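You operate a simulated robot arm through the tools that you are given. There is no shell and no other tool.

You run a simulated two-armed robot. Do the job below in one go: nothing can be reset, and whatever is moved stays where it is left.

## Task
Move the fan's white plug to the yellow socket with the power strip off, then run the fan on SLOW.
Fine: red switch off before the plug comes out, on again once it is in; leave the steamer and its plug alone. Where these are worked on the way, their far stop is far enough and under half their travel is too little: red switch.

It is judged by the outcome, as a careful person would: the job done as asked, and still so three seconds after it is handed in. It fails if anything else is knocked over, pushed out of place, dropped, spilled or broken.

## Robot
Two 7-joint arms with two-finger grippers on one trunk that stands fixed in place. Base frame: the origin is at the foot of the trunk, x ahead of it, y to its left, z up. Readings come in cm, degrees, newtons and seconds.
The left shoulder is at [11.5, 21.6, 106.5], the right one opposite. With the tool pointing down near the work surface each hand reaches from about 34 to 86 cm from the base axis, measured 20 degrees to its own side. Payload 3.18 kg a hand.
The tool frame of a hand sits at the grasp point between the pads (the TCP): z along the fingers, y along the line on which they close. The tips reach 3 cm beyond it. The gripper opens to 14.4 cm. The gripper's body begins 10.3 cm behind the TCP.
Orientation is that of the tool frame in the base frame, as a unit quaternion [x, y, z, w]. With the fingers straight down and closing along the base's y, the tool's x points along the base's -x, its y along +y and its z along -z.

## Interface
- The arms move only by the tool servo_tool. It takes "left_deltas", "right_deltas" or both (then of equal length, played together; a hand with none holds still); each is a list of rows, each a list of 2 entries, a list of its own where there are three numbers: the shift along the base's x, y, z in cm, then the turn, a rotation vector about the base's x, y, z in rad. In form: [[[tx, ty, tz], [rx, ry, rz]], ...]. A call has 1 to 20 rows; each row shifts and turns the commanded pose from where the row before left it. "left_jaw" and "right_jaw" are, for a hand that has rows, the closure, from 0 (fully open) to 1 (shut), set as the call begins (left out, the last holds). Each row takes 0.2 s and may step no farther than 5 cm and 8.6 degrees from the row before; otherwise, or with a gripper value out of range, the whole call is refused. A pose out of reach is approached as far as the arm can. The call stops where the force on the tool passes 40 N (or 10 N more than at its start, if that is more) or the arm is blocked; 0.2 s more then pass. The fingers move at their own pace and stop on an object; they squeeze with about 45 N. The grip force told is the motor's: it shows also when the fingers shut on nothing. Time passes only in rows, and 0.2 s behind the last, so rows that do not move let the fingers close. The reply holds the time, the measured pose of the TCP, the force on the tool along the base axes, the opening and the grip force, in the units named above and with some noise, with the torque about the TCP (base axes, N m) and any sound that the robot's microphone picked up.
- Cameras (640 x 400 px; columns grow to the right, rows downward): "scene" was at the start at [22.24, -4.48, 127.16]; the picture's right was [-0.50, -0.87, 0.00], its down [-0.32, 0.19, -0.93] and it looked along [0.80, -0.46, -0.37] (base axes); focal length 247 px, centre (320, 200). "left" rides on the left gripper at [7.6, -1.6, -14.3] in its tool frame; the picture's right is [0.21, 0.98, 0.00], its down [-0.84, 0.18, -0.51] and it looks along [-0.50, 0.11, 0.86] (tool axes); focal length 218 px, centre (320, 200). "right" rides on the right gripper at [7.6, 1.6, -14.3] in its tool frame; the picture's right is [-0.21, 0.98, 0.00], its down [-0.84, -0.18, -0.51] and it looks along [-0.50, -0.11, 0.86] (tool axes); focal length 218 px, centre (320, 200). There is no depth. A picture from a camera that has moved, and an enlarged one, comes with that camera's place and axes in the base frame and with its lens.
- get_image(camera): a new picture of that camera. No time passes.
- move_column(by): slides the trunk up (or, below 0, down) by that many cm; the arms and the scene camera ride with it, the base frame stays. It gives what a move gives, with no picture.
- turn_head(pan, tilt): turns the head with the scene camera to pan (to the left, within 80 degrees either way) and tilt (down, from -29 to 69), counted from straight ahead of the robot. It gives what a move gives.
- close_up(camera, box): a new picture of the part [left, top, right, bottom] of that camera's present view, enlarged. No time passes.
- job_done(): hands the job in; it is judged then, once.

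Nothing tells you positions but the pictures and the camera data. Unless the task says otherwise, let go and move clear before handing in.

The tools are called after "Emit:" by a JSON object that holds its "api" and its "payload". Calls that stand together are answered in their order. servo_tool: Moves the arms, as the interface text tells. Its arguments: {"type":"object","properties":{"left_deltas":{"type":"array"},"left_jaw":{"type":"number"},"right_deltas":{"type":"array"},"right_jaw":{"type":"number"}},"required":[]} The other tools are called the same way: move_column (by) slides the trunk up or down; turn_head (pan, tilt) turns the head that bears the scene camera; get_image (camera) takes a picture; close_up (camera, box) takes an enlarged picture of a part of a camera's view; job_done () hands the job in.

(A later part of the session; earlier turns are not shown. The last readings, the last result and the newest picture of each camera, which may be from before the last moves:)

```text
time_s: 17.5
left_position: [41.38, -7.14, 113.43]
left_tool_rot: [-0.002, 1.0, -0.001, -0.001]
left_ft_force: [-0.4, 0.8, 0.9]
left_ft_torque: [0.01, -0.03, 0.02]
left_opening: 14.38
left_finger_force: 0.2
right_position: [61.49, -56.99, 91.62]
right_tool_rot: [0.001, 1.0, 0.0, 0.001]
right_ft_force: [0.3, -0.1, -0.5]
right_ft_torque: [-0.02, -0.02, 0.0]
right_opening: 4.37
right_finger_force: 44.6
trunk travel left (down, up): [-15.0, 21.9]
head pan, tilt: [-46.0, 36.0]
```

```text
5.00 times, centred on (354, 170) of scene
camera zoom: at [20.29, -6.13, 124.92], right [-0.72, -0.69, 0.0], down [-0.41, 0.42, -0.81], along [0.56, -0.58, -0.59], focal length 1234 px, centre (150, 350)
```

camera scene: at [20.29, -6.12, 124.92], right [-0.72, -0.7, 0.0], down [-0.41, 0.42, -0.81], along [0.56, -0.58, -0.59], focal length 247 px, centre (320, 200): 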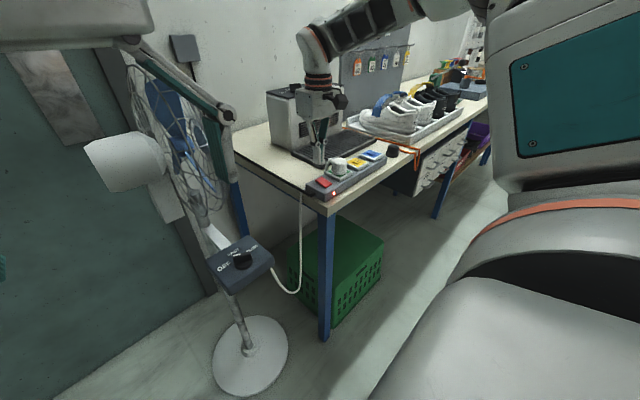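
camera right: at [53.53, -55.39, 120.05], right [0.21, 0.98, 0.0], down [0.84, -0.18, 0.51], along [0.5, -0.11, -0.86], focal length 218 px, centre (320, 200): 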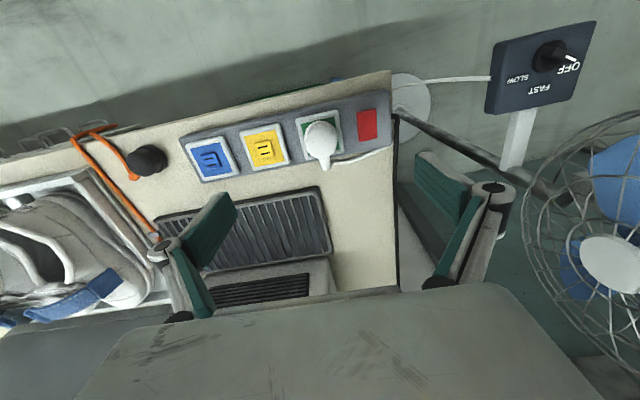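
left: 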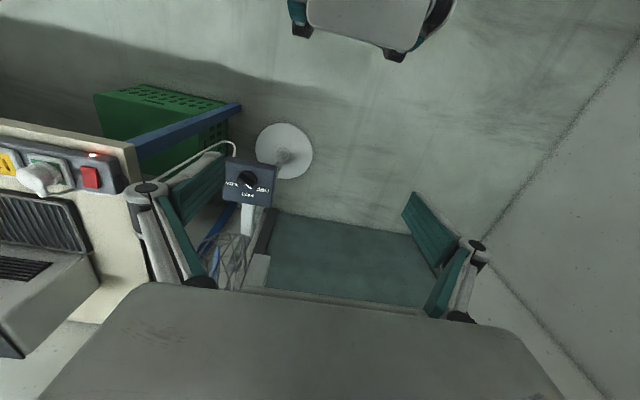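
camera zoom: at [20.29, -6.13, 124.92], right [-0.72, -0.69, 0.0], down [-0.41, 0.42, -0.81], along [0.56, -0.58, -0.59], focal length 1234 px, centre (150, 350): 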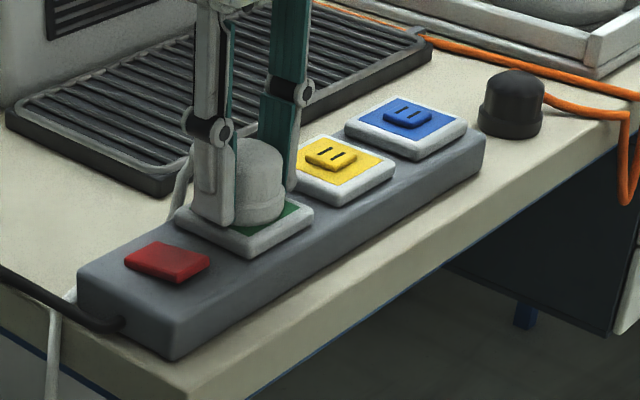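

The plug is gripped at 4.37 cm, and the hand is at (61.5, -57.0, 91.6). I'll pull straight up.

Emit:
{"api": "servo_tool", "payload": {"right_deltas": [[[0, 0, 0.3], [0, 0, 0]], [[0, 0, 0.4], [0, 0, 0]], [[0, 0, 0.5], [0, 0, 0]], [[0, 0, 0.6], [0, 0, 0]], [[0, 0, 0.6], [0, 0, 0]], [[0, 0, 0.6], [0, 0, 0]]]}}

Emit:
{"api": "close_up", "payload": {"camera": "scene", "box": [290, 130, 418, 210]}}

Emit:
{"api": "close_up", "payload": {"camera": "right", "box": [224, 140, 416, 260]}}

```text
time_s: 18.9
left_position: [41.3, -7.18, 113.45]
left_tool_rot: [-0.002, 1.0, -0.001, -0.001]
left_ft_force: [0.0, 0.4, 0.4]
left_ft_torque: [0.03, -0.01, 0.03]
left_opening: 14.4
left_finger_force: 0.1
right_position: [61.46, -56.91, 94.57]
right_tool_rot: [0.0, 1.0, 0.0, 0.0]
right_ft_force: [0.4, 0.5, 0.2]
right_ft_torque: [0.03, 0.01, 0.01]
right_opening: 4.4
right_finger_force: 45.3
trunk travel left (down, up): [-15.0, 21.9]
head pan, tilt: [-46.0, 36.0]
```

```text
5.00 times, centred on (354, 170) of scene
camera zoom: at [20.3, -6.12, 124.91], right [-0.72, -0.69, 0.0], down [-0.41, 0.42, -0.81], along [0.56, -0.58, -0.59], focal length 1234 px, centre (150, 350)
```

zoom: 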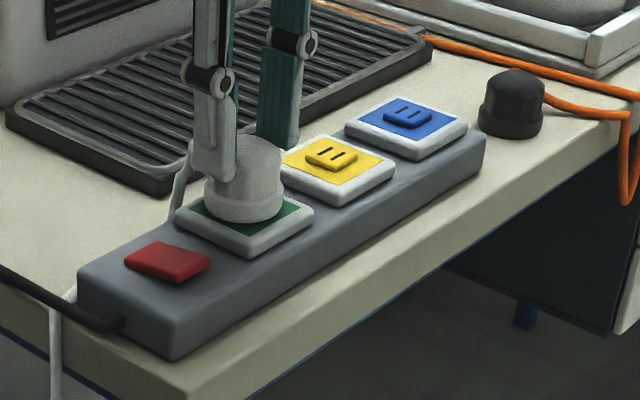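

```text
3.33 times, centred on (320, 200) of right
camera zoom: at [53.89, -55.21, 108.93], right [0.21, 0.98, 0.0], down [0.84, -0.18, 0.51], along [0.5, -0.11, -0.86], focal length 728 px, centre (320, 200)
```

zoom: 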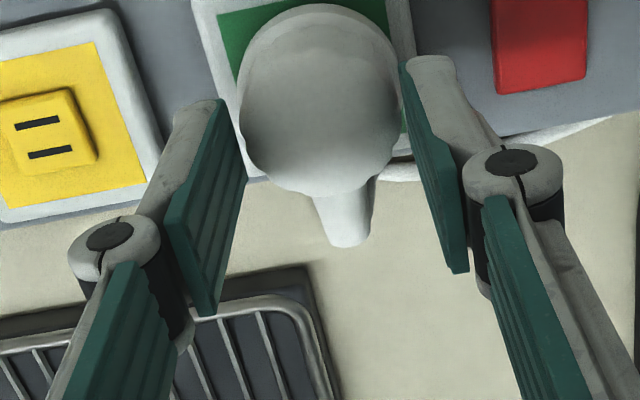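

The hand rose 3 cm, but I can't yet tell whether the plug came with it. I'll look closer.

Emit:
{"api": "close_up", "payload": {"camera": "scene", "box": [316, 146, 380, 186]}}

Emit:
{"api": "close_up", "payload": {"camera": "left", "box": [0, 120, 128, 200]}}

```text
10.00 times, centred on (348, 166) of scene
camera zoom: at [20.3, -6.12, 124.91], right [-0.72, -0.69, 0.0], down [-0.41, 0.42, -0.81], along [0.56, -0.58, -0.59], focal length 2469 px, centre (40, 540)
```

zoom: 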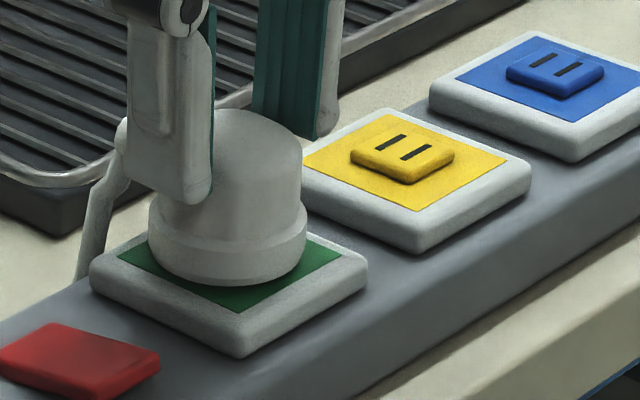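

```text
5.00 times, centred on (64, 160) of left
camera zoom: at [33.7, -8.77, 127.72], right [-0.21, 0.98, 0.0], down [0.84, 0.18, 0.51], along [0.5, 0.11, -0.86], focal length 1091 px, centre (1600, 400)
```

zoom: 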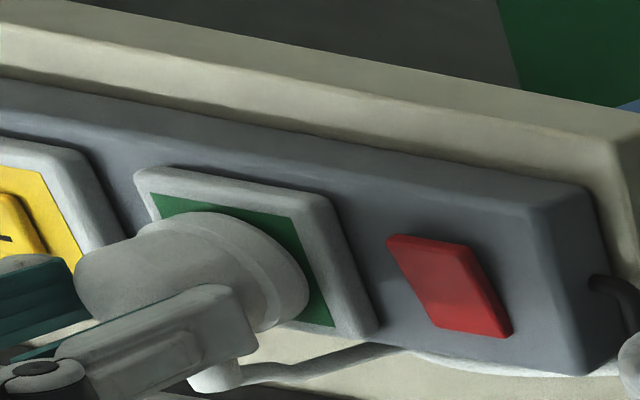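

The plug stayed nearly put and the fingers slid up along it. I'll open, go back down for a lower grip, and pull slowly while watching the force.

Emit:
{"api": "servo_tool", "payload": {"right_deltas": [[[0, 0, 0], [0, 0, 0]], [[0, 0, 0], [0, 0, 0]], [[0, 0, -1.5], [0, 0, 0]], [[0, 0, -1.5], [0, 0, 0]], [[0, 0, -0.2], [0, 0, 0]], [[0, 0, 0], [0, 0, 0]]], "right_jaw": 0.58}}

Emit:
{"api": "servo_tool", "payload": {"right_deltas": [[[0, 0, 0], [0, 0, 0]], [[0, 0, 0], [0, 0, 0]], [[0, 0, 0], [0, 0, 0]]], "right_jaw": 1}}

Emit:
{"api": "servo_tool", "payload": {"right_deltas": [[[0, 0, 0.2], [0, 0, 0]], [[0, 0, 0], [0, 0, 0]]]}}

Emit:
{"api": "close_up", "payload": {"camera": "scene", "box": [316, 146, 380, 186]}}

```text
time_s: 20.3
left_position: [41.36, -7.17, 113.46]
left_tool_rot: [-0.001, 1.0, -0.001, 0.001]
left_ft_force: [-0.3, -0.3, 0.6]
left_ft_torque: [-0.01, 0.0, 0.0]
left_opening: 14.4
left_finger_force: 0.1
right_position: [61.41, -56.94, 91.38]
right_tool_rot: [-0.001, 1.0, 0.0, -0.001]
right_ft_force: [0.4, 0.1, 0.6]
right_ft_torque: [0.0, 0.03, 0.0]
right_opening: 6.05
right_finger_force: 0.0
trunk travel left (down, up): [-15.0, 21.9]
head pan, tilt: [-46.0, 36.0]
```

```text
time_s: 21.1
left_position: [41.29, -7.14, 113.45]
left_tool_rot: [-0.002, 1.0, -0.001, 0.0]
left_ft_force: [-0.6, -0.1, 0.6]
left_ft_torque: [-0.02, 0.0, -0.05]
left_opening: 14.39
left_finger_force: 0.1
right_position: [61.37, -56.97, 91.43]
right_tool_rot: [0.001, 1.0, 0.0, 0.0]
right_ft_force: [-1.3, -7.0, 2.0]
right_ft_torque: [-0.35, 0.06, 0.05]
right_opening: 4.34
right_finger_force: 45.6
trunk travel left (down, up): [-15.0, 21.9]
head pan, tilt: [-46.0, 36.0]
```

```text
time_s: 21.7
left_position: [41.28, -7.18, 113.4]
left_tool_rot: [-0.002, 1.0, 0.0, -0.001]
left_ft_force: [-0.3, 0.6, 0.2]
left_ft_torque: [0.01, -0.02, -0.01]
left_opening: 14.4
left_finger_force: 0.2
right_position: [61.43, -57.07, 91.5]
right_tool_rot: [0.001, 1.0, 0.0, -0.002]
right_ft_force: [-0.6, -8.4, -6.9]
right_ft_torque: [-0.42, -0.13, 0.02]
right_opening: 4.38
right_finger_force: 45.0
trunk travel left (down, up): [-15.0, 21.9]
head pan, tilt: [-46.0, 36.0]
```

```text
10.00 times, centred on (348, 166) of scene
camera zoom: at [20.36, -6.24, 124.88], right [-0.72, -0.69, 0.0], down [-0.41, 0.42, -0.81], along [0.56, -0.58, -0.59], focal length 2469 px, centre (40, 540)
```

zoom: 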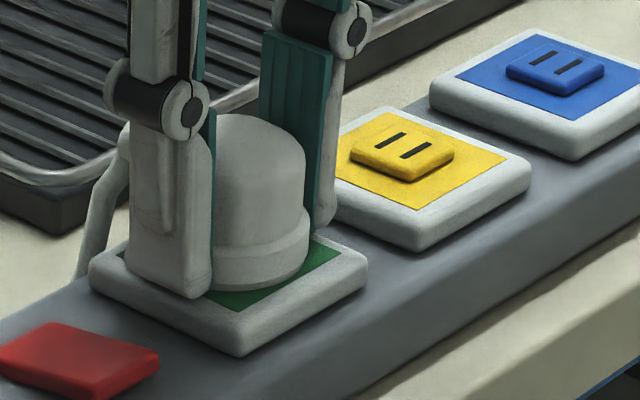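

Slow pull shows -7 N along z so far and a sideways load as the hand is slightly off in y. I'll ease y by -0.15 and keep pulling gently.

Emit:
{"api": "servo_tool", "payload": {"right_deltas": [[[0, -0.15, 0.1], [0, 0, 0]], [[0, 0, 0.1], [0, 0, 0]]]}}

Emit:
{"api": "servo_tool", "payload": {"right_deltas": [[[0, 0, 0.2], [0, 0, 0]]]}}

Emit:
{"api": "servo_tool", "payload": {"right_deltas": [[[0, 0, 0.2], [0, 0, 0]]]}}

Emit:
{"api": "servo_tool", "payload": {"right_deltas": [[[0, 0, 0.2], [0, 0, 0]]]}}

Emit:
{"api": "close_up", "payload": {"camera": "scene", "box": [316, 146, 380, 186]}}

```text
time_s: 22.3
left_position: [41.26, -6.99, 113.54]
left_tool_rot: [-0.002, 1.0, -0.001, 0.001]
left_ft_force: [-0.4, 0.3, -0.5]
left_ft_torque: [-0.04, 0.02, 0.0]
left_opening: 14.42
left_finger_force: 0.1
right_position: [61.59, -56.89, 92.14]
right_tool_rot: [0.001, 1.0, 0.0, 0.004]
right_ft_force: [-0.2, -1.1, -1.1]
right_ft_torque: [-0.03, -0.02, -0.01]
right_opening: 4.37
right_finger_force: 45.0
trunk travel left (down, up): [-15.0, 21.9]
head pan, tilt: [-46.0, 36.0]
```

```text
time_s: 22.7
left_position: [41.42, -7.05, 113.32]
left_tool_rot: [-0.001, 1.0, -0.001, 0.0]
left_ft_force: [-0.2, -0.7, -0.1]
left_ft_torque: [-0.02, -0.01, 0.02]
left_opening: 14.43
left_finger_force: 0.0
right_position: [61.52, -56.97, 91.96]
right_tool_rot: [0.0, 1.0, 0.0, 0.0]
right_ft_force: [-1.0, 1.5, -1.1]
right_ft_torque: [-0.01, 0.0, -0.01]
right_opening: 4.4
right_finger_force: 45.0
trunk travel left (down, up): [-15.0, 21.9]
head pan, tilt: [-46.0, 36.0]
```

```text
time_s: 23.1
left_position: [41.37, -7.01, 113.53]
left_tool_rot: [-0.002, 1.0, -0.002, 0.0]
left_ft_force: [-0.3, 0.3, -0.2]
left_ft_torque: [0.03, -0.02, -0.01]
left_opening: 14.38
left_finger_force: 0.1
right_position: [61.45, -57.04, 92.28]
right_tool_rot: [0.0, 1.0, 0.0, 0.0]
right_ft_force: [0.6, -0.6, -1.0]
right_ft_torque: [-0.04, -0.01, 0.0]
right_opening: 4.37
right_finger_force: 44.6
trunk travel left (down, up): [-15.0, 21.9]
head pan, tilt: [-46.0, 36.0]
```

```text
time_s: 23.5
left_position: [41.37, -7.14, 113.44]
left_tool_rot: [-0.002, 1.0, -0.001, 0.001]
left_ft_force: [0.8, 0.0, 0.2]
left_ft_torque: [0.0, -0.03, -0.02]
left_opening: 14.38
left_finger_force: 0.0
right_position: [61.58, -57.18, 92.45]
right_tool_rot: [0.0, 1.0, 0.0, 0.0]
right_ft_force: [-0.6, 0.6, -0.4]
right_ft_torque: [0.02, 0.0, -0.02]
right_opening: 4.35
right_finger_force: 45.0
trunk travel left (down, up): [-15.0, 21.9]
head pan, tilt: [-46.0, 36.0]
```

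```text
10.00 times, centred on (348, 166) of scene
camera zoom: at [20.29, -6.13, 124.92], right [-0.72, -0.69, 0.0], down [-0.41, 0.42, -0.81], along [0.56, -0.58, -0.59], focal length 2469 px, centre (40, 540)
```

zoom: 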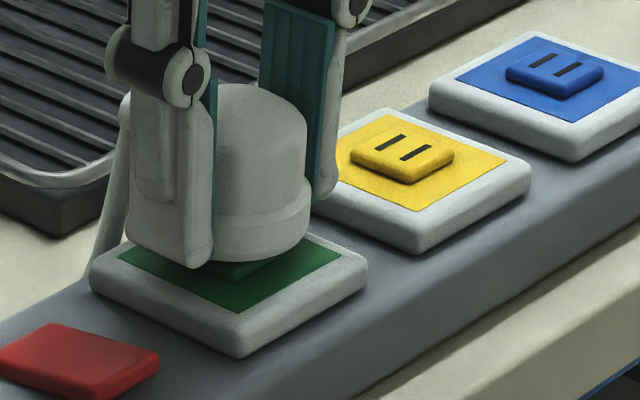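

The plug is now out of the socket and rising with the hand. I'll lift a few cm more and check the grip and the prongs.

Emit:
{"api": "servo_tool", "payload": {"right_deltas": [[[0, 0, 0.4], [0, 0, 0]], [[0, 0, 0.6], [0, 0, 0]], [[0, 0, 0.8], [0, 0, 0]], [[0, 0, 0.8], [0, 0, 0]]]}}

Emit:
{"api": "close_up", "payload": {"camera": "scene", "box": [316, 134, 380, 174]}}

Emit:
{"api": "close_up", "payload": {"camera": "right", "box": [224, 140, 416, 260]}}

Emit:
{"api": "close_up", "payload": {"camera": "left", "box": [0, 120, 128, 200]}}

```text
time_s: 24.5
left_position: [41.31, -7.02, 113.53]
left_tool_rot: [-0.002, 1.0, -0.001, 0.0]
left_ft_force: [-0.7, 0.6, -0.7]
left_ft_torque: [-0.02, -0.03, -0.04]
left_opening: 14.41
left_finger_force: 0.0
right_position: [61.59, -57.19, 95.08]
right_tool_rot: [0.001, 1.0, 0.0, 0.0]
right_ft_force: [-0.2, 0.6, -0.8]
right_ft_torque: [0.0, -0.01, 0.0]
right_opening: 4.37
right_finger_force: 44.7
trunk travel left (down, up): [-15.0, 21.9]
head pan, tilt: [-46.0, 36.0]
```

```text
10.00 times, centred on (348, 154) of scene
camera zoom: at [20.28, -6.13, 124.92], right [-0.72, -0.69, 0.0], down [-0.41, 0.42, -0.81], along [0.56, -0.58, -0.59], focal length 2469 px, centre (40, 660)
```

zoom: 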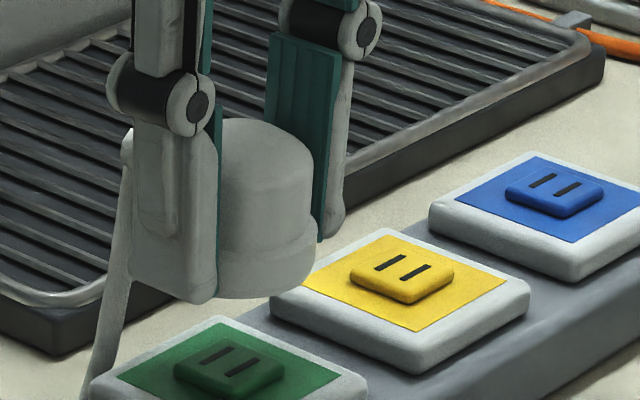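

```text
3.33 times, centred on (320, 200) of right
camera zoom: at [53.95, -55.53, 109.41], right [0.21, 0.98, 0.0], down [0.84, -0.18, 0.51], along [0.5, -0.11, -0.86], focal length 728 px, centre (320, 200)
```

zoom: 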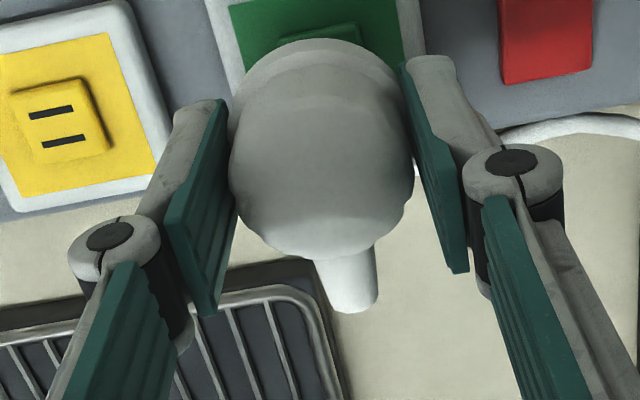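

```text
5.00 times, centred on (64, 160) of left
camera zoom: at [33.67, -8.77, 127.74], right [-0.21, 0.98, 0.0], down [0.84, 0.18, 0.51], along [0.5, 0.11, -0.86], focal length 1091 px, centre (1600, 400)
```

zoom: 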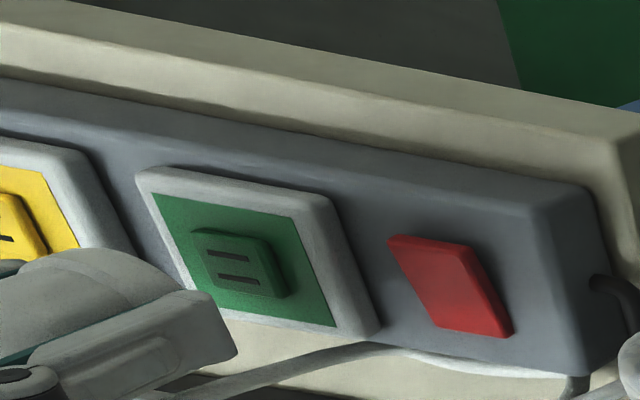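

The plug is out and held squarely; its three sockets line up at y = -57.05, -65.55 and -74.0 (x about 61.57). I'll carry the plug across to above the yellow socket.

Emit:
{"api": "servo_tool", "payload": {"right_deltas": [[[0, 0, 0.6], [0, 0, 0]], [[-0.02, -1, 0], [0, 0, 0]], [[-0.03, -1.5, 0], [0, 0, 0]], [[-0.03, -1.5, 0], [0, 0, 0]], [[-0.02, -1.5, 0], [0, 0, 0]], [[-0.02, -1.5, 0], [0, 0, 0]], [[-0.02, -1.37, 0], [0, 0, 0]], [[0, 0, 0], [0, 0, 0]], [[0, 0, 0], [0, 0, 0]]]}}

Emit:
{"api": "close_up", "payload": {"camera": "scene", "box": [330, 126, 394, 166]}}

Emit:
{"api": "close_up", "payload": {"camera": "right", "box": [224, 140, 416, 260]}}

Emit:
{"api": "get_image", "payload": {"camera": "scene"}}

```text
time_s: 26.5
left_position: [41.36, -7.07, 113.52]
left_tool_rot: [-0.002, 1.0, -0.001, -0.001]
left_ft_force: [-0.3, 0.3, -0.6]
left_ft_torque: [0.0, 0.0, 0.0]
left_opening: 14.4
left_finger_force: 0.0
right_position: [61.54, -65.55, 95.58]
right_tool_rot: [0.001, 1.0, 0.001, 0.0]
right_ft_force: [-0.3, 0.0, -1.7]
right_ft_torque: [0.02, 0.0, 0.0]
right_opening: 4.38
right_finger_force: 45.3
trunk travel left (down, up): [-15.0, 21.9]
head pan, tilt: [-46.0, 36.0]
```

```text
10.00 times, centred on (362, 146) of scene
camera zoom: at [20.3, -6.14, 124.91], right [-0.72, -0.69, 0.0], down [-0.41, 0.42, -0.81], along [0.56, -0.58, -0.59], focal length 2469 px, centre (-100, 740)
```

zoom: 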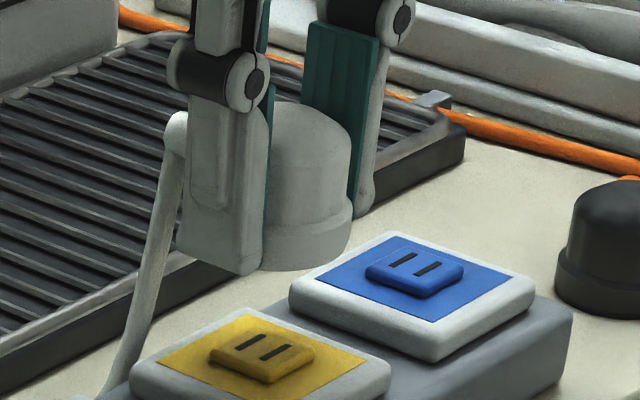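

```text
3.33 times, centred on (320, 200) of right
camera zoom: at [53.9, -63.92, 109.92], right [0.21, 0.98, 0.0], down [0.84, -0.18, 0.51], along [0.5, -0.11, -0.86], focal length 728 px, centre (320, 200)
```

zoom: 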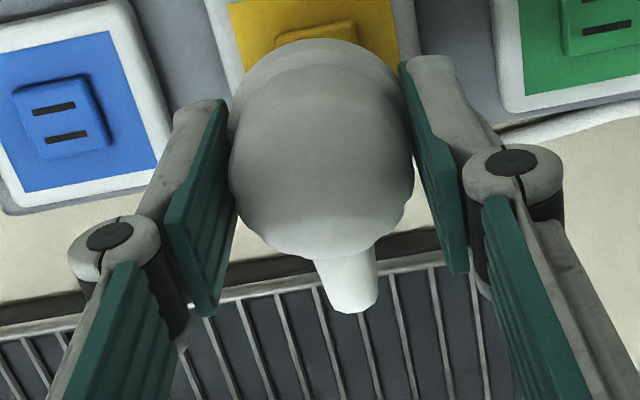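

```text
taken
camera scene: at [20.3, -6.14, 124.91], right [-0.72, -0.69, 0.0], down [-0.41, 0.42, -0.81], along [0.56, -0.58, -0.59], focal length 247 px, centre (320, 200)
```

scene: 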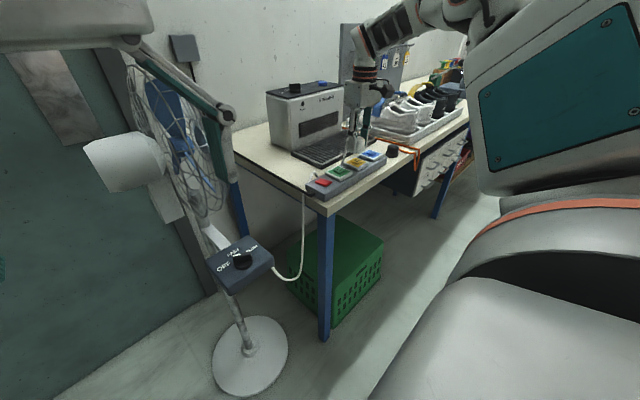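

The plug hangs squarely above the yellow socket at (61.5, -65.55). I'll lower it, slowing near contact.

Emit:
{"api": "servo_tool", "payload": {"right_deltas": [[[0, 0, -0.7], [0, 0, 0]], [[0, 0, -0.7], [0, 0, 0]], [[0, 0, -0.5], [0, 0, 0]], [[0, 0, 0], [0, 0, 0]]]}}

Emit:
{"api": "close_up", "payload": {"camera": "scene", "box": [330, 132, 394, 172]}}

Emit:
{"api": "close_up", "payload": {"camera": "right", "box": [224, 140, 416, 260]}}

```text
time_s: 27.5
left_position: [41.38, -7.13, 113.53]
left_tool_rot: [-0.001, 1.0, -0.001, 0.001]
left_ft_force: [-0.1, -0.5, -1.1]
left_ft_torque: [0.02, -0.03, 0.01]
left_opening: 14.41
left_finger_force: 0.1
right_position: [61.47, -65.5, 93.81]
right_tool_rot: [0.0, 1.0, 0.0, 0.001]
right_ft_force: [-0.3, 0.4, -1.7]
right_ft_torque: [0.0, 0.01, -0.01]
right_opening: 4.37
right_finger_force: 44.7
trunk travel left (down, up): [-15.0, 21.9]
head pan, tilt: [-46.0, 36.0]
```

```text
10.00 times, centred on (362, 152) of scene
camera zoom: at [20.29, -6.13, 124.92], right [-0.72, -0.69, 0.0], down [-0.41, 0.42, -0.81], along [0.56, -0.58, -0.59], focal length 2469 px, centre (-100, 680)
```

zoom: 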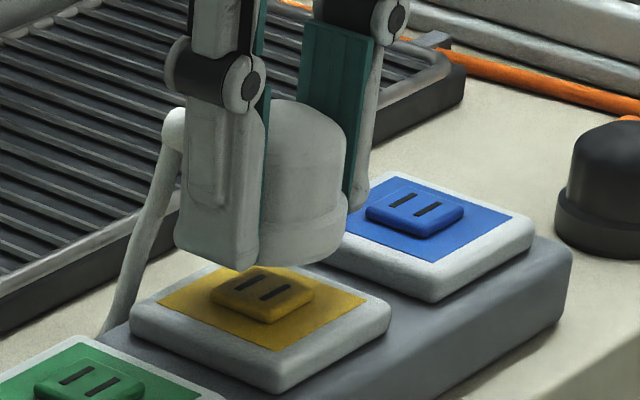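

```text
3.33 times, centred on (320, 200) of right
camera zoom: at [53.83, -63.91, 108.09], right [0.21, 0.98, 0.0], down [0.84, -0.18, 0.51], along [0.5, -0.11, -0.86], focal length 728 px, centre (320, 200)
```

zoom: 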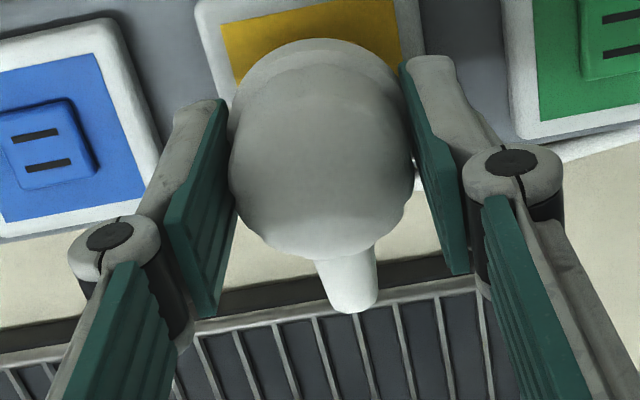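

Alignment looks good in both views. I continue down slowly, watching the force.

Emit:
{"api": "servo_tool", "payload": {"right_deltas": [[[0, 0, -0.3], [0, 0, 0]], [[0, 0, -0.3], [0, 0, 0]], [[0, 0, -0.3], [0, 0, 0]]]}}

Emit:
{"api": "servo_tool", "payload": {"right_deltas": [[[0, 0, -0.25], [0, 0, 0]], [[0, 0, -0.25], [0, 0, 0]]]}}

Emit:
{"api": "servo_tool", "payload": {"right_deltas": [[[0, 0, -0.25], [0, 0, 0]], [[0, 0, -0.2], [0, 0, 0]]]}}

Emit:
{"api": "close_up", "payload": {"camera": "scene", "box": [330, 132, 394, 172]}}

Emit:
{"api": "close_up", "payload": {"camera": "right", "box": [224, 140, 416, 260]}}

```text
time_s: 28.3
left_position: [41.36, -7.11, 113.35]
left_tool_rot: [-0.002, 1.0, 0.0, -0.001]
left_ft_force: [-0.7, 0.0, 0.1]
left_ft_torque: [-0.03, 0.01, 0.0]
left_opening: 14.39
left_finger_force: 0.1
right_position: [61.42, -65.36, 92.74]
right_tool_rot: [0.001, 1.0, 0.0, -0.001]
right_ft_force: [-0.3, 0.0, -0.8]
right_ft_torque: [-0.01, 0.0, 0.03]
right_opening: 4.39
right_finger_force: 44.4
trunk travel left (down, up): [-15.0, 21.9]
head pan, tilt: [-46.0, 36.0]
```

```text
time_s: 28.9
left_position: [41.28, -7.23, 113.41]
left_tool_rot: [-0.002, 1.0, -0.001, -0.001]
left_ft_force: [-0.7, 0.5, 0.8]
left_ft_torque: [-0.02, -0.02, 0.03]
left_opening: 14.4
left_finger_force: 0.1
right_position: [61.58, -65.43, 92.25]
right_tool_rot: [0.0, 1.0, -0.001, 0.0]
right_ft_force: [0.0, 0.2, -1.0]
right_ft_torque: [0.01, -0.01, 0.02]
right_opening: 4.38
right_finger_force: 44.4
trunk travel left (down, up): [-15.0, 21.9]
head pan, tilt: [-46.0, 36.0]
```

```text
time_s: 29.5
left_position: [41.34, -7.05, 113.42]
left_tool_rot: [-0.001, 1.0, -0.001, 0.0]
left_ft_force: [0.0, 0.3, 0.6]
left_ft_torque: [-0.01, 0.04, 0.01]
left_opening: 14.41
left_finger_force: 0.0
right_position: [61.39, -65.39, 91.98]
right_tool_rot: [0.001, 1.0, 0.0, -0.001]
right_ft_force: [-0.3, -0.3, -1.1]
right_ft_torque: [-0.01, -0.04, -0.01]
right_opening: 4.36
right_finger_force: 45.0
trunk travel left (down, up): [-15.0, 21.9]
head pan, tilt: [-46.0, 36.0]
```

```text
10.00 times, centred on (362, 152) of scene
camera zoom: at [20.3, -6.13, 124.91], right [-0.72, -0.69, 0.0], down [-0.41, 0.42, -0.81], along [0.56, -0.58, -0.59], focal length 2469 px, centre (-100, 680)
```

zoom: 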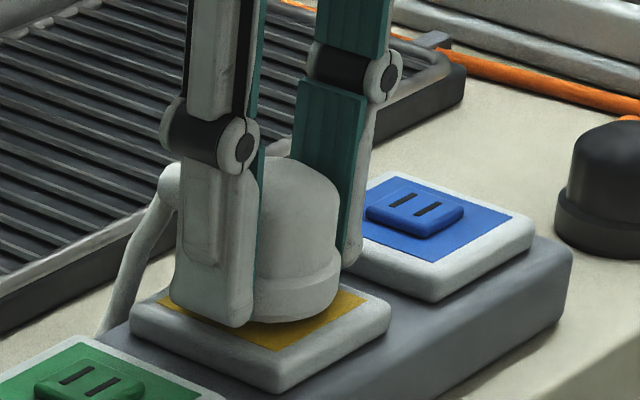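

```text
3.33 times, centred on (320, 200) of right
camera zoom: at [53.77, -63.8, 106.25], right [0.21, 0.98, 0.0], down [0.84, -0.18, 0.51], along [0.5, -0.11, -0.86], focal length 728 px, centre (320, 200)
```

zoom: 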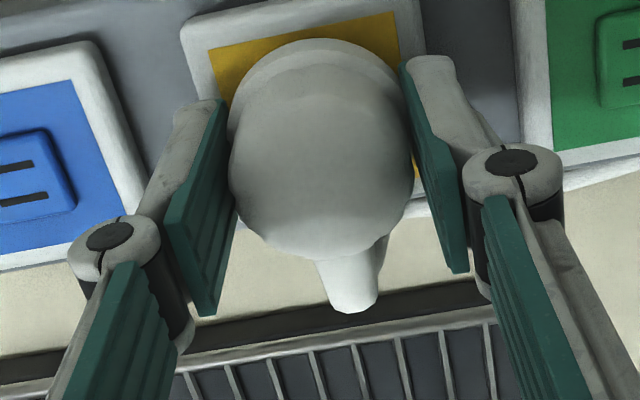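

No contact yet, and the plug matches its seated look in the green socket to about 0.1 cm. I keep lowering in small steps.

Emit:
{"api": "servo_tool", "payload": {"right_deltas": [[[0, 0, -0.2], [0, 0, 0]], [[0, 0, 0], [0, 0, 0]]]}}

Emit:
{"api": "servo_tool", "payload": {"right_deltas": [[[0, 0, -0.2], [0, 0, 0]], [[0, 0, 0], [0, 0, 0]]]}}

Emit:
{"api": "close_up", "payload": {"camera": "scene", "box": [330, 132, 394, 172]}}

```text
time_s: 30.1
left_position: [41.4, -7.14, 113.47]
left_tool_rot: [-0.002, 1.0, -0.001, 0.0]
left_ft_force: [0.0, 0.2, -1.0]
left_ft_torque: [-0.01, 0.0, -0.02]
left_opening: 14.39
left_finger_force: 0.1
right_position: [61.36, -65.36, 91.64]
right_tool_rot: [0.0, 1.0, 0.0, 0.0]
right_ft_force: [-0.5, -0.3, -1.8]
right_ft_torque: [0.02, 0.0, -0.01]
right_opening: 4.38
right_finger_force: 44.5
trunk travel left (down, up): [-15.0, 21.9]
head pan, tilt: [-46.0, 36.0]
```

```text
time_s: 30.7
left_position: [41.31, -7.15, 113.48]
left_tool_rot: [-0.002, 1.0, 0.0, -0.001]
left_ft_force: [-0.7, -0.1, -0.6]
left_ft_torque: [-0.03, 0.01, 0.03]
left_opening: 14.4
left_finger_force: 0.1
right_position: [61.33, -65.38, 91.32]
right_tool_rot: [0.0, 1.0, 0.0, -0.001]
right_ft_force: [0.5, -0.3, -0.8]
right_ft_torque: [0.02, -0.04, 0.03]
right_opening: 4.38
right_finger_force: 44.7
trunk travel left (down, up): [-15.0, 21.9]
head pan, tilt: [-46.0, 36.0]
```

```text
10.00 times, centred on (362, 152) of scene
camera zoom: at [20.29, -6.13, 124.92], right [-0.72, -0.69, 0.0], down [-0.41, 0.42, -0.81], along [0.56, -0.58, -0.59], focal length 2469 px, centre (-100, 680)
```

zoom: 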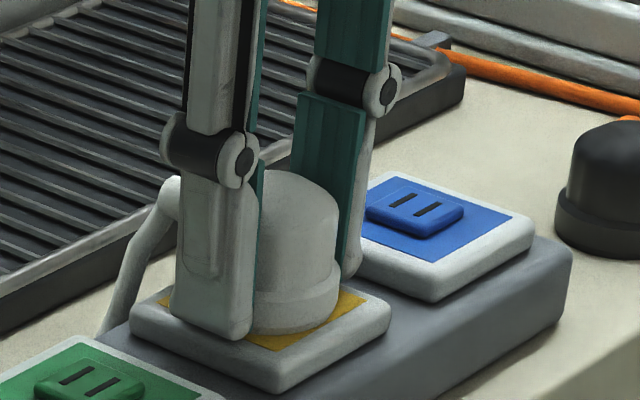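

Emit:
{"api": "servo_tool", "payload": {"right_deltas": [[[0, -0.05, -0.2], [0, 0, 0]], [[0, 0, 0], [0, 0, 0]]]}}

Emit:
{"api": "servo_tool", "payload": {"right_deltas": [[[0, 0, -0.2], [0, 0, 0]], [[0, 0, 0], [0, 0, 0]]]}}

Emit:
{"api": "close_up", "payload": {"camera": "scene", "box": [330, 132, 394, 172]}}

Emit:
{"api": "close_up", "payload": {"camera": "right", "box": [224, 140, 416, 260]}}

```text
time_s: 31.3
left_position: [41.2, -7.14, 113.57]
left_tool_rot: [-0.002, 1.0, 0.0, 0.0]
left_ft_force: [-0.9, 0.3, -0.6]
left_ft_torque: [0.01, -0.01, -0.03]
left_opening: 14.37
left_finger_force: 0.0
right_position: [61.38, -65.46, 91.49]
right_tool_rot: [0.0, 1.0, -0.001, 0.002]
right_ft_force: [0.8, -1.0, 8.8]
right_ft_torque: [0.18, 0.16, -0.03]
right_opening: 4.39
right_finger_force: 45.0
trunk travel left (down, up): [-15.0, 21.9]
head pan, tilt: [-46.0, 36.0]
```

```text
time_s: 31.9
left_position: [41.16, -6.99, 113.51]
left_tool_rot: [-0.002, 1.0, -0.002, 0.002]
left_ft_force: [0.4, 1.1, -0.4]
left_ft_torque: [0.01, -0.02, 0.03]
left_opening: 14.39
left_finger_force: 0.0
right_position: [61.49, -65.54, 91.47]
right_tool_rot: [0.001, 1.0, -0.001, 0.003]
right_ft_force: [2.8, -3.4, 18.9]
right_ft_torque: [0.07, 0.06, -0.07]
right_opening: 4.36
right_finger_force: 44.9
trunk travel left (down, up): [-15.0, 21.9]
head pan, tilt: [-46.0, 36.0]
```

```text
10.00 times, centred on (362, 152) of scene
camera zoom: at [20.14, -6.02, 124.98], right [-0.72, -0.69, 0.0], down [-0.41, 0.42, -0.81], along [0.56, -0.58, -0.59], focal length 2469 px, centre (-100, 680)
```

zoom: 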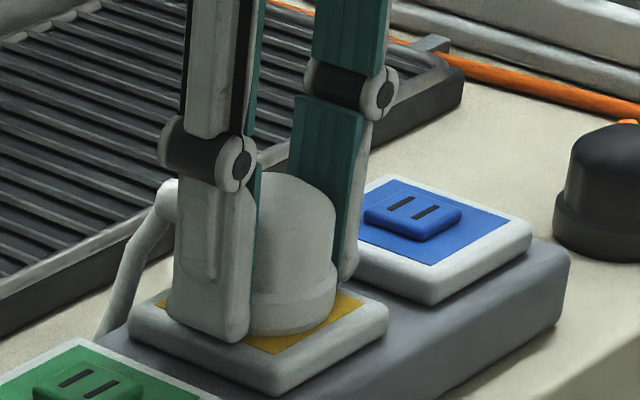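

```text
3.33 times, centred on (320, 200) of right
camera zoom: at [53.72, -63.8, 105.74], right [0.21, 0.98, 0.0], down [0.84, -0.18, 0.51], along [0.5, -0.11, -0.86], focal length 728 px, centre (320, 200)
```

zoom: 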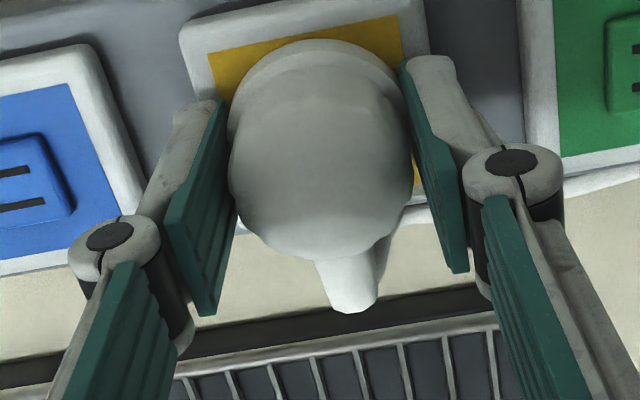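

Contact comes at z = 91.47, the same height as when the plug was seated in the green socket. I'll press a little more to seat it firmly.

Emit:
{"api": "servo_tool", "payload": {"right_deltas": [[[0, 0, -0.15], [0, 0, 0]], [[0, 0, -0.1], [0, 0, 0]], [[0, 0, 0], [0, 0, 0]]]}}

Emit:
{"api": "close_up", "payload": {"camera": "scene", "box": [330, 132, 394, 172]}}

```text
time_s: 32.7
left_position: [41.06, -6.94, 113.6]
left_tool_rot: [-0.002, 1.0, -0.002, 0.002]
left_ft_force: [0.0, 0.2, -0.1]
left_ft_torque: [-0.01, -0.02, 0.0]
left_opening: 14.4
left_finger_force: 0.0
right_position: [61.41, -65.44, 91.43]
right_tool_rot: [0.0, 1.0, -0.003, 0.005]
right_ft_force: [4.4, -10.0, 37.1]
right_ft_torque: [-0.26, -0.06, 0.05]
right_opening: 4.38
right_finger_force: 45.5
trunk travel left (down, up): [-15.0, 21.9]
head pan, tilt: [-46.0, 36.0]
```

```text
10.00 times, centred on (362, 152) of scene
camera zoom: at [20.01, -5.93, 125.02], right [-0.72, -0.69, 0.0], down [-0.41, 0.42, -0.81], along [0.56, -0.58, -0.59], focal length 2469 px, centre (-100, 680)
```

zoom: 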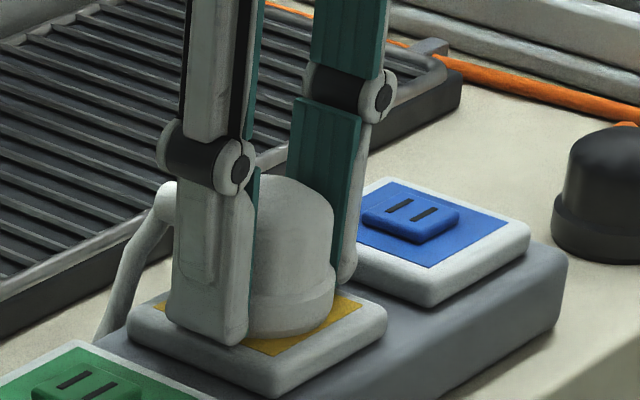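

The plug holds 37 N of push without moving, so it is bottomed. I'll relieve the push, then open the fingers a little and check the plug stays seated.

Emit:
{"api": "servo_tool", "payload": {"right_deltas": [[[0, 0, 0.2], [0, 0, 0]], [[0, 0, 0.15], [0, 0, 0]], [[0, 0, 0], [0, 0, 0]]]}}

Emit:
{"api": "servo_tool", "payload": {"right_deltas": [[[0, 0, 0.1], [0, 0, 0]], [[0, 0, 0], [0, 0, 0]], [[0, 0, 0], [0, 0, 0]]], "right_jaw": 0.55}}

Emit:
{"api": "close_up", "payload": {"camera": "scene", "box": [330, 132, 394, 172]}}

Emit:
{"api": "close_up", "payload": {"camera": "right", "box": [224, 140, 416, 260]}}

```text
time_s: 33.5
left_position: [41.28, -6.91, 113.47]
left_tool_rot: [-0.003, 1.0, -0.002, 0.0]
left_ft_force: [0.7, 0.6, 0.5]
left_ft_torque: [0.02, -0.02, 0.01]
left_opening: 14.41
left_finger_force: 0.1
right_position: [61.44, -65.47, 91.39]
right_tool_rot: [0.001, 1.0, -0.001, 0.002]
right_ft_force: [8.5, -9.4, 26.8]
right_ft_torque: [-0.45, -0.42, 0.04]
right_opening: 4.36
right_finger_force: 45.4
trunk travel left (down, up): [-15.0, 21.9]
head pan, tilt: [-46.0, 36.0]
```

```text
time_s: 34.3
left_position: [41.29, -7.01, 113.44]
left_tool_rot: [-0.001, 1.0, -0.001, -0.001]
left_ft_force: [-0.6, 0.4, 0.0]
left_ft_torque: [0.02, 0.0, -0.01]
left_opening: 14.4
left_finger_force: 0.0
right_position: [61.28, -65.4, 91.1]
right_tool_rot: [0.001, 1.0, 0.001, -0.002]
right_ft_force: [0.5, 0.2, 0.2]
right_ft_torque: [0.02, 0.01, 0.06]
right_opening: 6.46
right_finger_force: 0.1
trunk travel left (down, up): [-15.0, 21.9]
head pan, tilt: [-46.0, 36.0]
```

```text
10.00 times, centred on (362, 152) of scene
camera zoom: at [20.32, -6.14, 124.89], right [-0.72, -0.69, 0.0], down [-0.41, 0.42, -0.81], along [0.56, -0.58, -0.59], focal length 2469 px, centre (-100, 680)
```

zoom: 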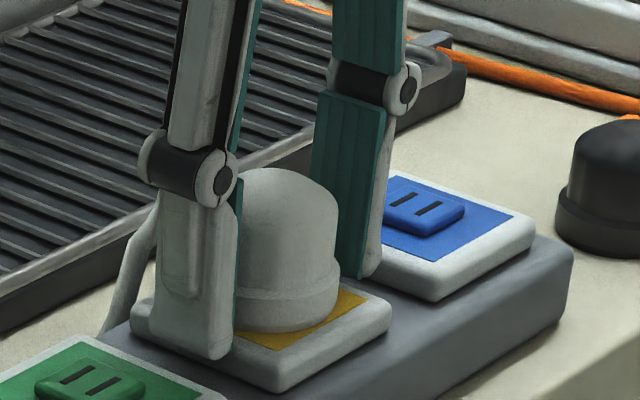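

```text
3.33 times, centred on (320, 200) of right
camera zoom: at [53.75, -63.84, 105.46], right [0.21, 0.98, 0.0], down [0.84, -0.18, 0.51], along [0.49, -0.1, -0.86], focal length 728 px, centre (320, 200)
```

zoom: 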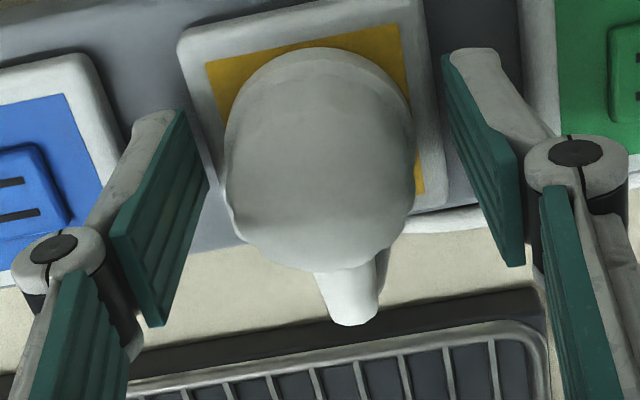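

The plug sits in the yellow socket just as it did in the green one (same height and centring). I'll lift the hand clear and look at the strip.

Emit:
{"api": "servo_tool", "payload": {"right_deltas": [[[0, 0, 1], [0, 0, 0]], [[0, 0, 2], [0, 0, 0]], [[0, 0, 3], [0, 0, 0]], [[0, 0, 3], [0, 0, 0]], [[0, 1, 2], [0, 0, 0]]]}}

Emit:
{"api": "close_up", "payload": {"camera": "scene", "box": [290, 130, 418, 210]}}

Emit:
{"api": "close_up", "payload": {"camera": "right", "box": [230, 90, 390, 190]}}

Emit:
{"api": "close_up", "payload": {"camera": "scene", "box": [330, 132, 394, 172]}}

```text
time_s: 35.5
left_position: [41.19, -7.04, 113.57]
left_tool_rot: [-0.002, 1.0, -0.001, 0.0]
left_ft_force: [0.1, 0.5, -0.2]
left_ft_torque: [-0.03, 0.02, 0.01]
left_opening: 14.41
left_finger_force: 0.0
right_position: [61.47, -64.39, 102.58]
right_tool_rot: [0.001, 1.0, 0.0, 0.0]
right_ft_force: [0.1, 0.6, 0.1]
right_ft_torque: [-0.04, -0.01, 0.0]
right_opening: 6.47
right_finger_force: 0.1
trunk travel left (down, up): [-15.0, 21.9]
head pan, tilt: [-46.0, 36.0]
```

```text
5.00 times, centred on (354, 170) of scene
camera zoom: at [20.24, -6.09, 124.94], right [-0.72, -0.69, 0.0], down [-0.41, 0.42, -0.81], along [0.56, -0.58, -0.59], focal length 1234 px, centre (150, 350)
```

zoom: 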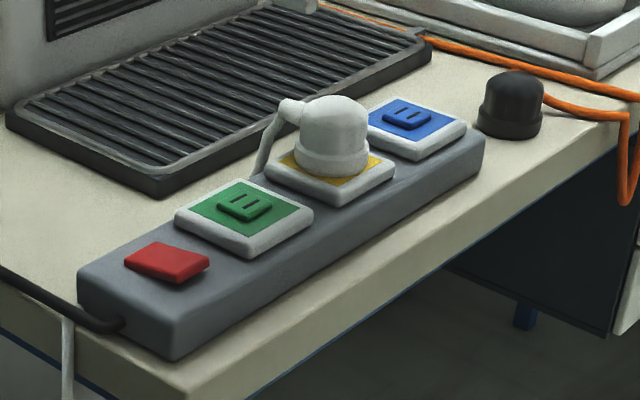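

```text
4.00 times, centred on (310, 140) of right
camera zoom: at [53.86, -62.74, 116.9], right [0.21, 0.98, 0.0], down [0.84, -0.18, 0.51], along [0.5, -0.11, -0.86], focal length 873 px, centre (360, 440)
```

zoom: 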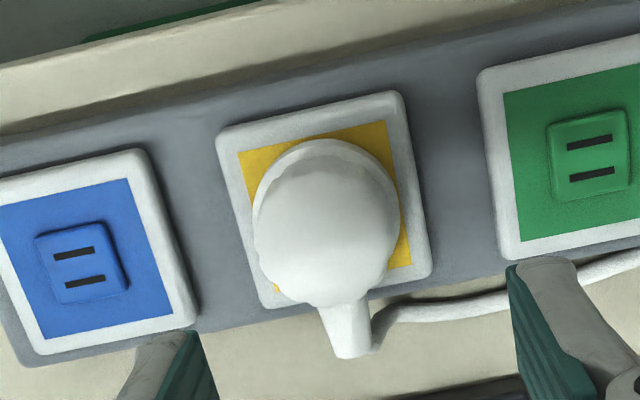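

```text
10.00 times, centred on (362, 152) of scene
camera zoom: at [20.24, -6.09, 124.94], right [-0.72, -0.69, 0.0], down [-0.41, 0.42, -0.81], along [0.56, -0.58, -0.59], focal length 2469 px, centre (-100, 680)
```

zoom: 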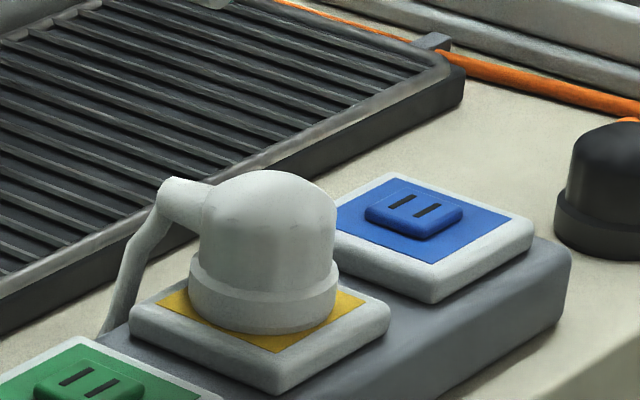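

The plug is nicely seated in the yellow socket. Now I'll shut the fingers and go above the near (raised) end of the red rocker at about (59.4, -50.2).

Emit:
{"api": "servo_tool", "payload": {"right_deltas": [[[0, 3, 0], [0, 0, 0]], [[-0.5, 3.5, 0], [0, 0, 0]], [[-0.8, 3.5, -1], [0, 0, 0]], [[-0.8, 3.2, -2], [0, 0, 0]], [[0, 1.0, -3], [0, 0, 0]], [[0, 0, -1.5], [0, 0, 0]], [[0, 0, 0], [0, 0, 0]]], "right_jaw": 1}}

Emit:
{"api": "close_up", "payload": {"camera": "scene", "box": [290, 150, 386, 210]}}

Emit:
{"api": "close_up", "payload": {"camera": "left", "box": [0, 120, 128, 200]}}

```text
time_s: 37.1
left_position: [41.3, -7.1, 113.39]
left_tool_rot: [-0.001, 1.0, 0.0, 0.0]
left_ft_force: [0.5, -0.2, -0.4]
left_ft_torque: [-0.02, 0.01, 0.02]
left_opening: 14.38
left_finger_force: 0.0
right_position: [59.3, -50.23, 94.82]
right_tool_rot: [0.0, 1.0, 0.0, 0.001]
right_ft_force: [-0.4, -0.2, 0.7]
right_ft_torque: [0.0, 0.03, 0.03]
right_opening: 0.0
right_finger_force: 30.7
trunk travel left (down, up): [-15.0, 21.9]
head pan, tilt: [-46.0, 36.0]
```

```text
6.67 times, centred on (338, 180) of scene
camera zoom: at [20.28, -6.12, 124.92], right [-0.72, -0.69, 0.0], down [-0.41, 0.42, -0.81], along [0.56, -0.58, -0.59], focal length 1646 px, centre (200, 333)
```

zoom: 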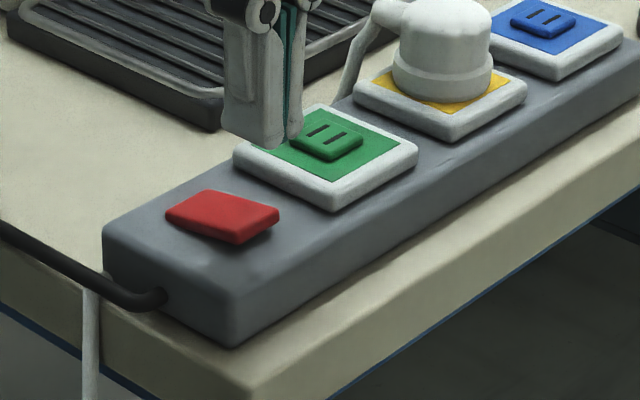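

```text
5.00 times, centred on (64, 160) of left
camera zoom: at [33.67, -8.77, 127.74], right [-0.21, 0.98, 0.0], down [0.84, 0.18, 0.51], along [0.5, 0.11, -0.86], focal length 1091 px, centre (1600, 400)
```

zoom: 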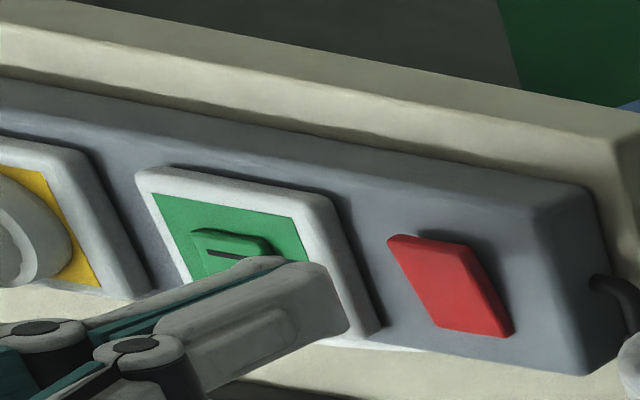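

Emit:
{"api": "servo_tool", "payload": {"right_deltas": [[[0, 0, -1.5], [0, 0, 0]], [[0, 0, -1], [0, 0, 0]], [[0, 0, -0.5], [0, 0, 0]], [[0, 0, -0.3], [0, 0, 0]]]}}

Emit:
{"api": "close_up", "payload": {"camera": "scene", "box": [290, 150, 386, 210]}}

Emit:
{"api": "close_up", "payload": {"camera": "left", "box": [0, 120, 128, 200]}}

```text
time_s: 38.1
left_position: [41.38, -7.12, 113.41]
left_tool_rot: [-0.002, 1.0, -0.001, 0.0]
left_ft_force: [0.4, -0.3, 0.3]
left_ft_torque: [-0.02, 0.03, 0.02]
left_opening: 14.42
left_finger_force: 0.1
right_position: [59.38, -50.19, 91.51]
right_tool_rot: [0.001, 1.0, 0.0, 0.0]
right_ft_force: [-0.6, 1.2, 0.0]
right_ft_torque: [-0.02, -0.02, 0.0]
right_opening: 0.0
right_finger_force: 30.6
trunk travel left (down, up): [-15.0, 21.9]
head pan, tilt: [-46.0, 36.0]
```

```text
6.67 times, centred on (338, 180) of scene
camera zoom: at [20.29, -6.13, 124.92], right [-0.72, -0.69, 0.0], down [-0.41, 0.42, -0.81], along [0.56, -0.58, -0.59], focal length 1646 px, centre (200, 333)
```

zoom: 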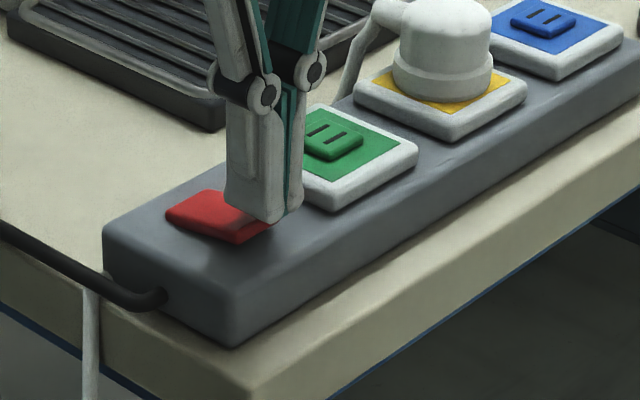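

```text
5.00 times, centred on (64, 160) of left
camera zoom: at [33.69, -8.77, 127.73], right [-0.21, 0.98, 0.0], down [0.84, 0.18, 0.51], along [0.5, 0.11, -0.86], focal length 1091 px, centre (1600, 400)
```

zoom: 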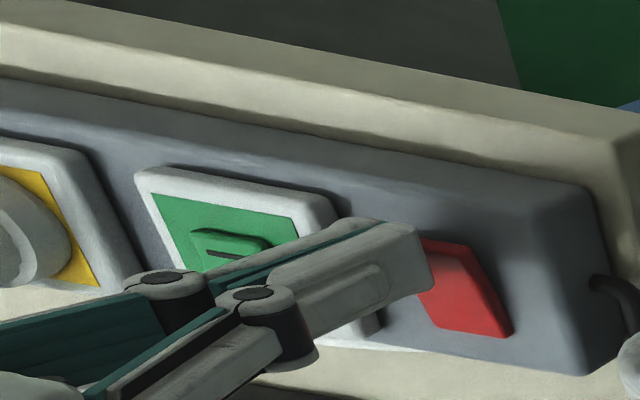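

Emit:
{"api": "servo_tool", "payload": {"right_deltas": [[[0, 0, -0.25], [0, 0, 0]], [[0, 0, -0.25], [0, 0, 0]], [[0, 0, -0.25], [0, 0, 0]], [[0, 0, -0.25], [0, 0, 0]]]}}

Emit:
{"api": "close_up", "payload": {"camera": "scene", "box": [290, 150, 386, 210]}}

```text
time_s: 39.1
left_position: [41.37, -7.04, 113.46]
left_tool_rot: [-0.002, 1.0, -0.001, -0.001]
left_ft_force: [0.2, -0.6, -0.2]
left_ft_torque: [0.0, -0.01, -0.01]
left_opening: 14.4
left_finger_force: 0.1
right_position: [59.36, -50.21, 90.5]
right_tool_rot: [0.001, 1.0, 0.0, 0.0]
right_ft_force: [0.2, -0.8, 0.6]
right_ft_torque: [-0.01, -0.01, -0.01]
right_opening: 0.02
right_finger_force: 30.8
trunk travel left (down, up): [-15.0, 21.9]
head pan, tilt: [-46.0, 36.0]
```

```text
6.67 times, centred on (338, 180) of scene
camera zoom: at [20.3, -6.13, 124.91], right [-0.72, -0.69, 0.0], down [-0.41, 0.42, -0.81], along [0.56, -0.58, -0.59], focal length 1646 px, centre (200, 333)
```

zoom: 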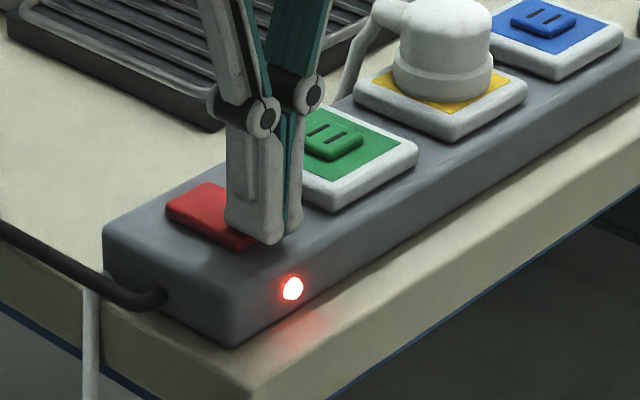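

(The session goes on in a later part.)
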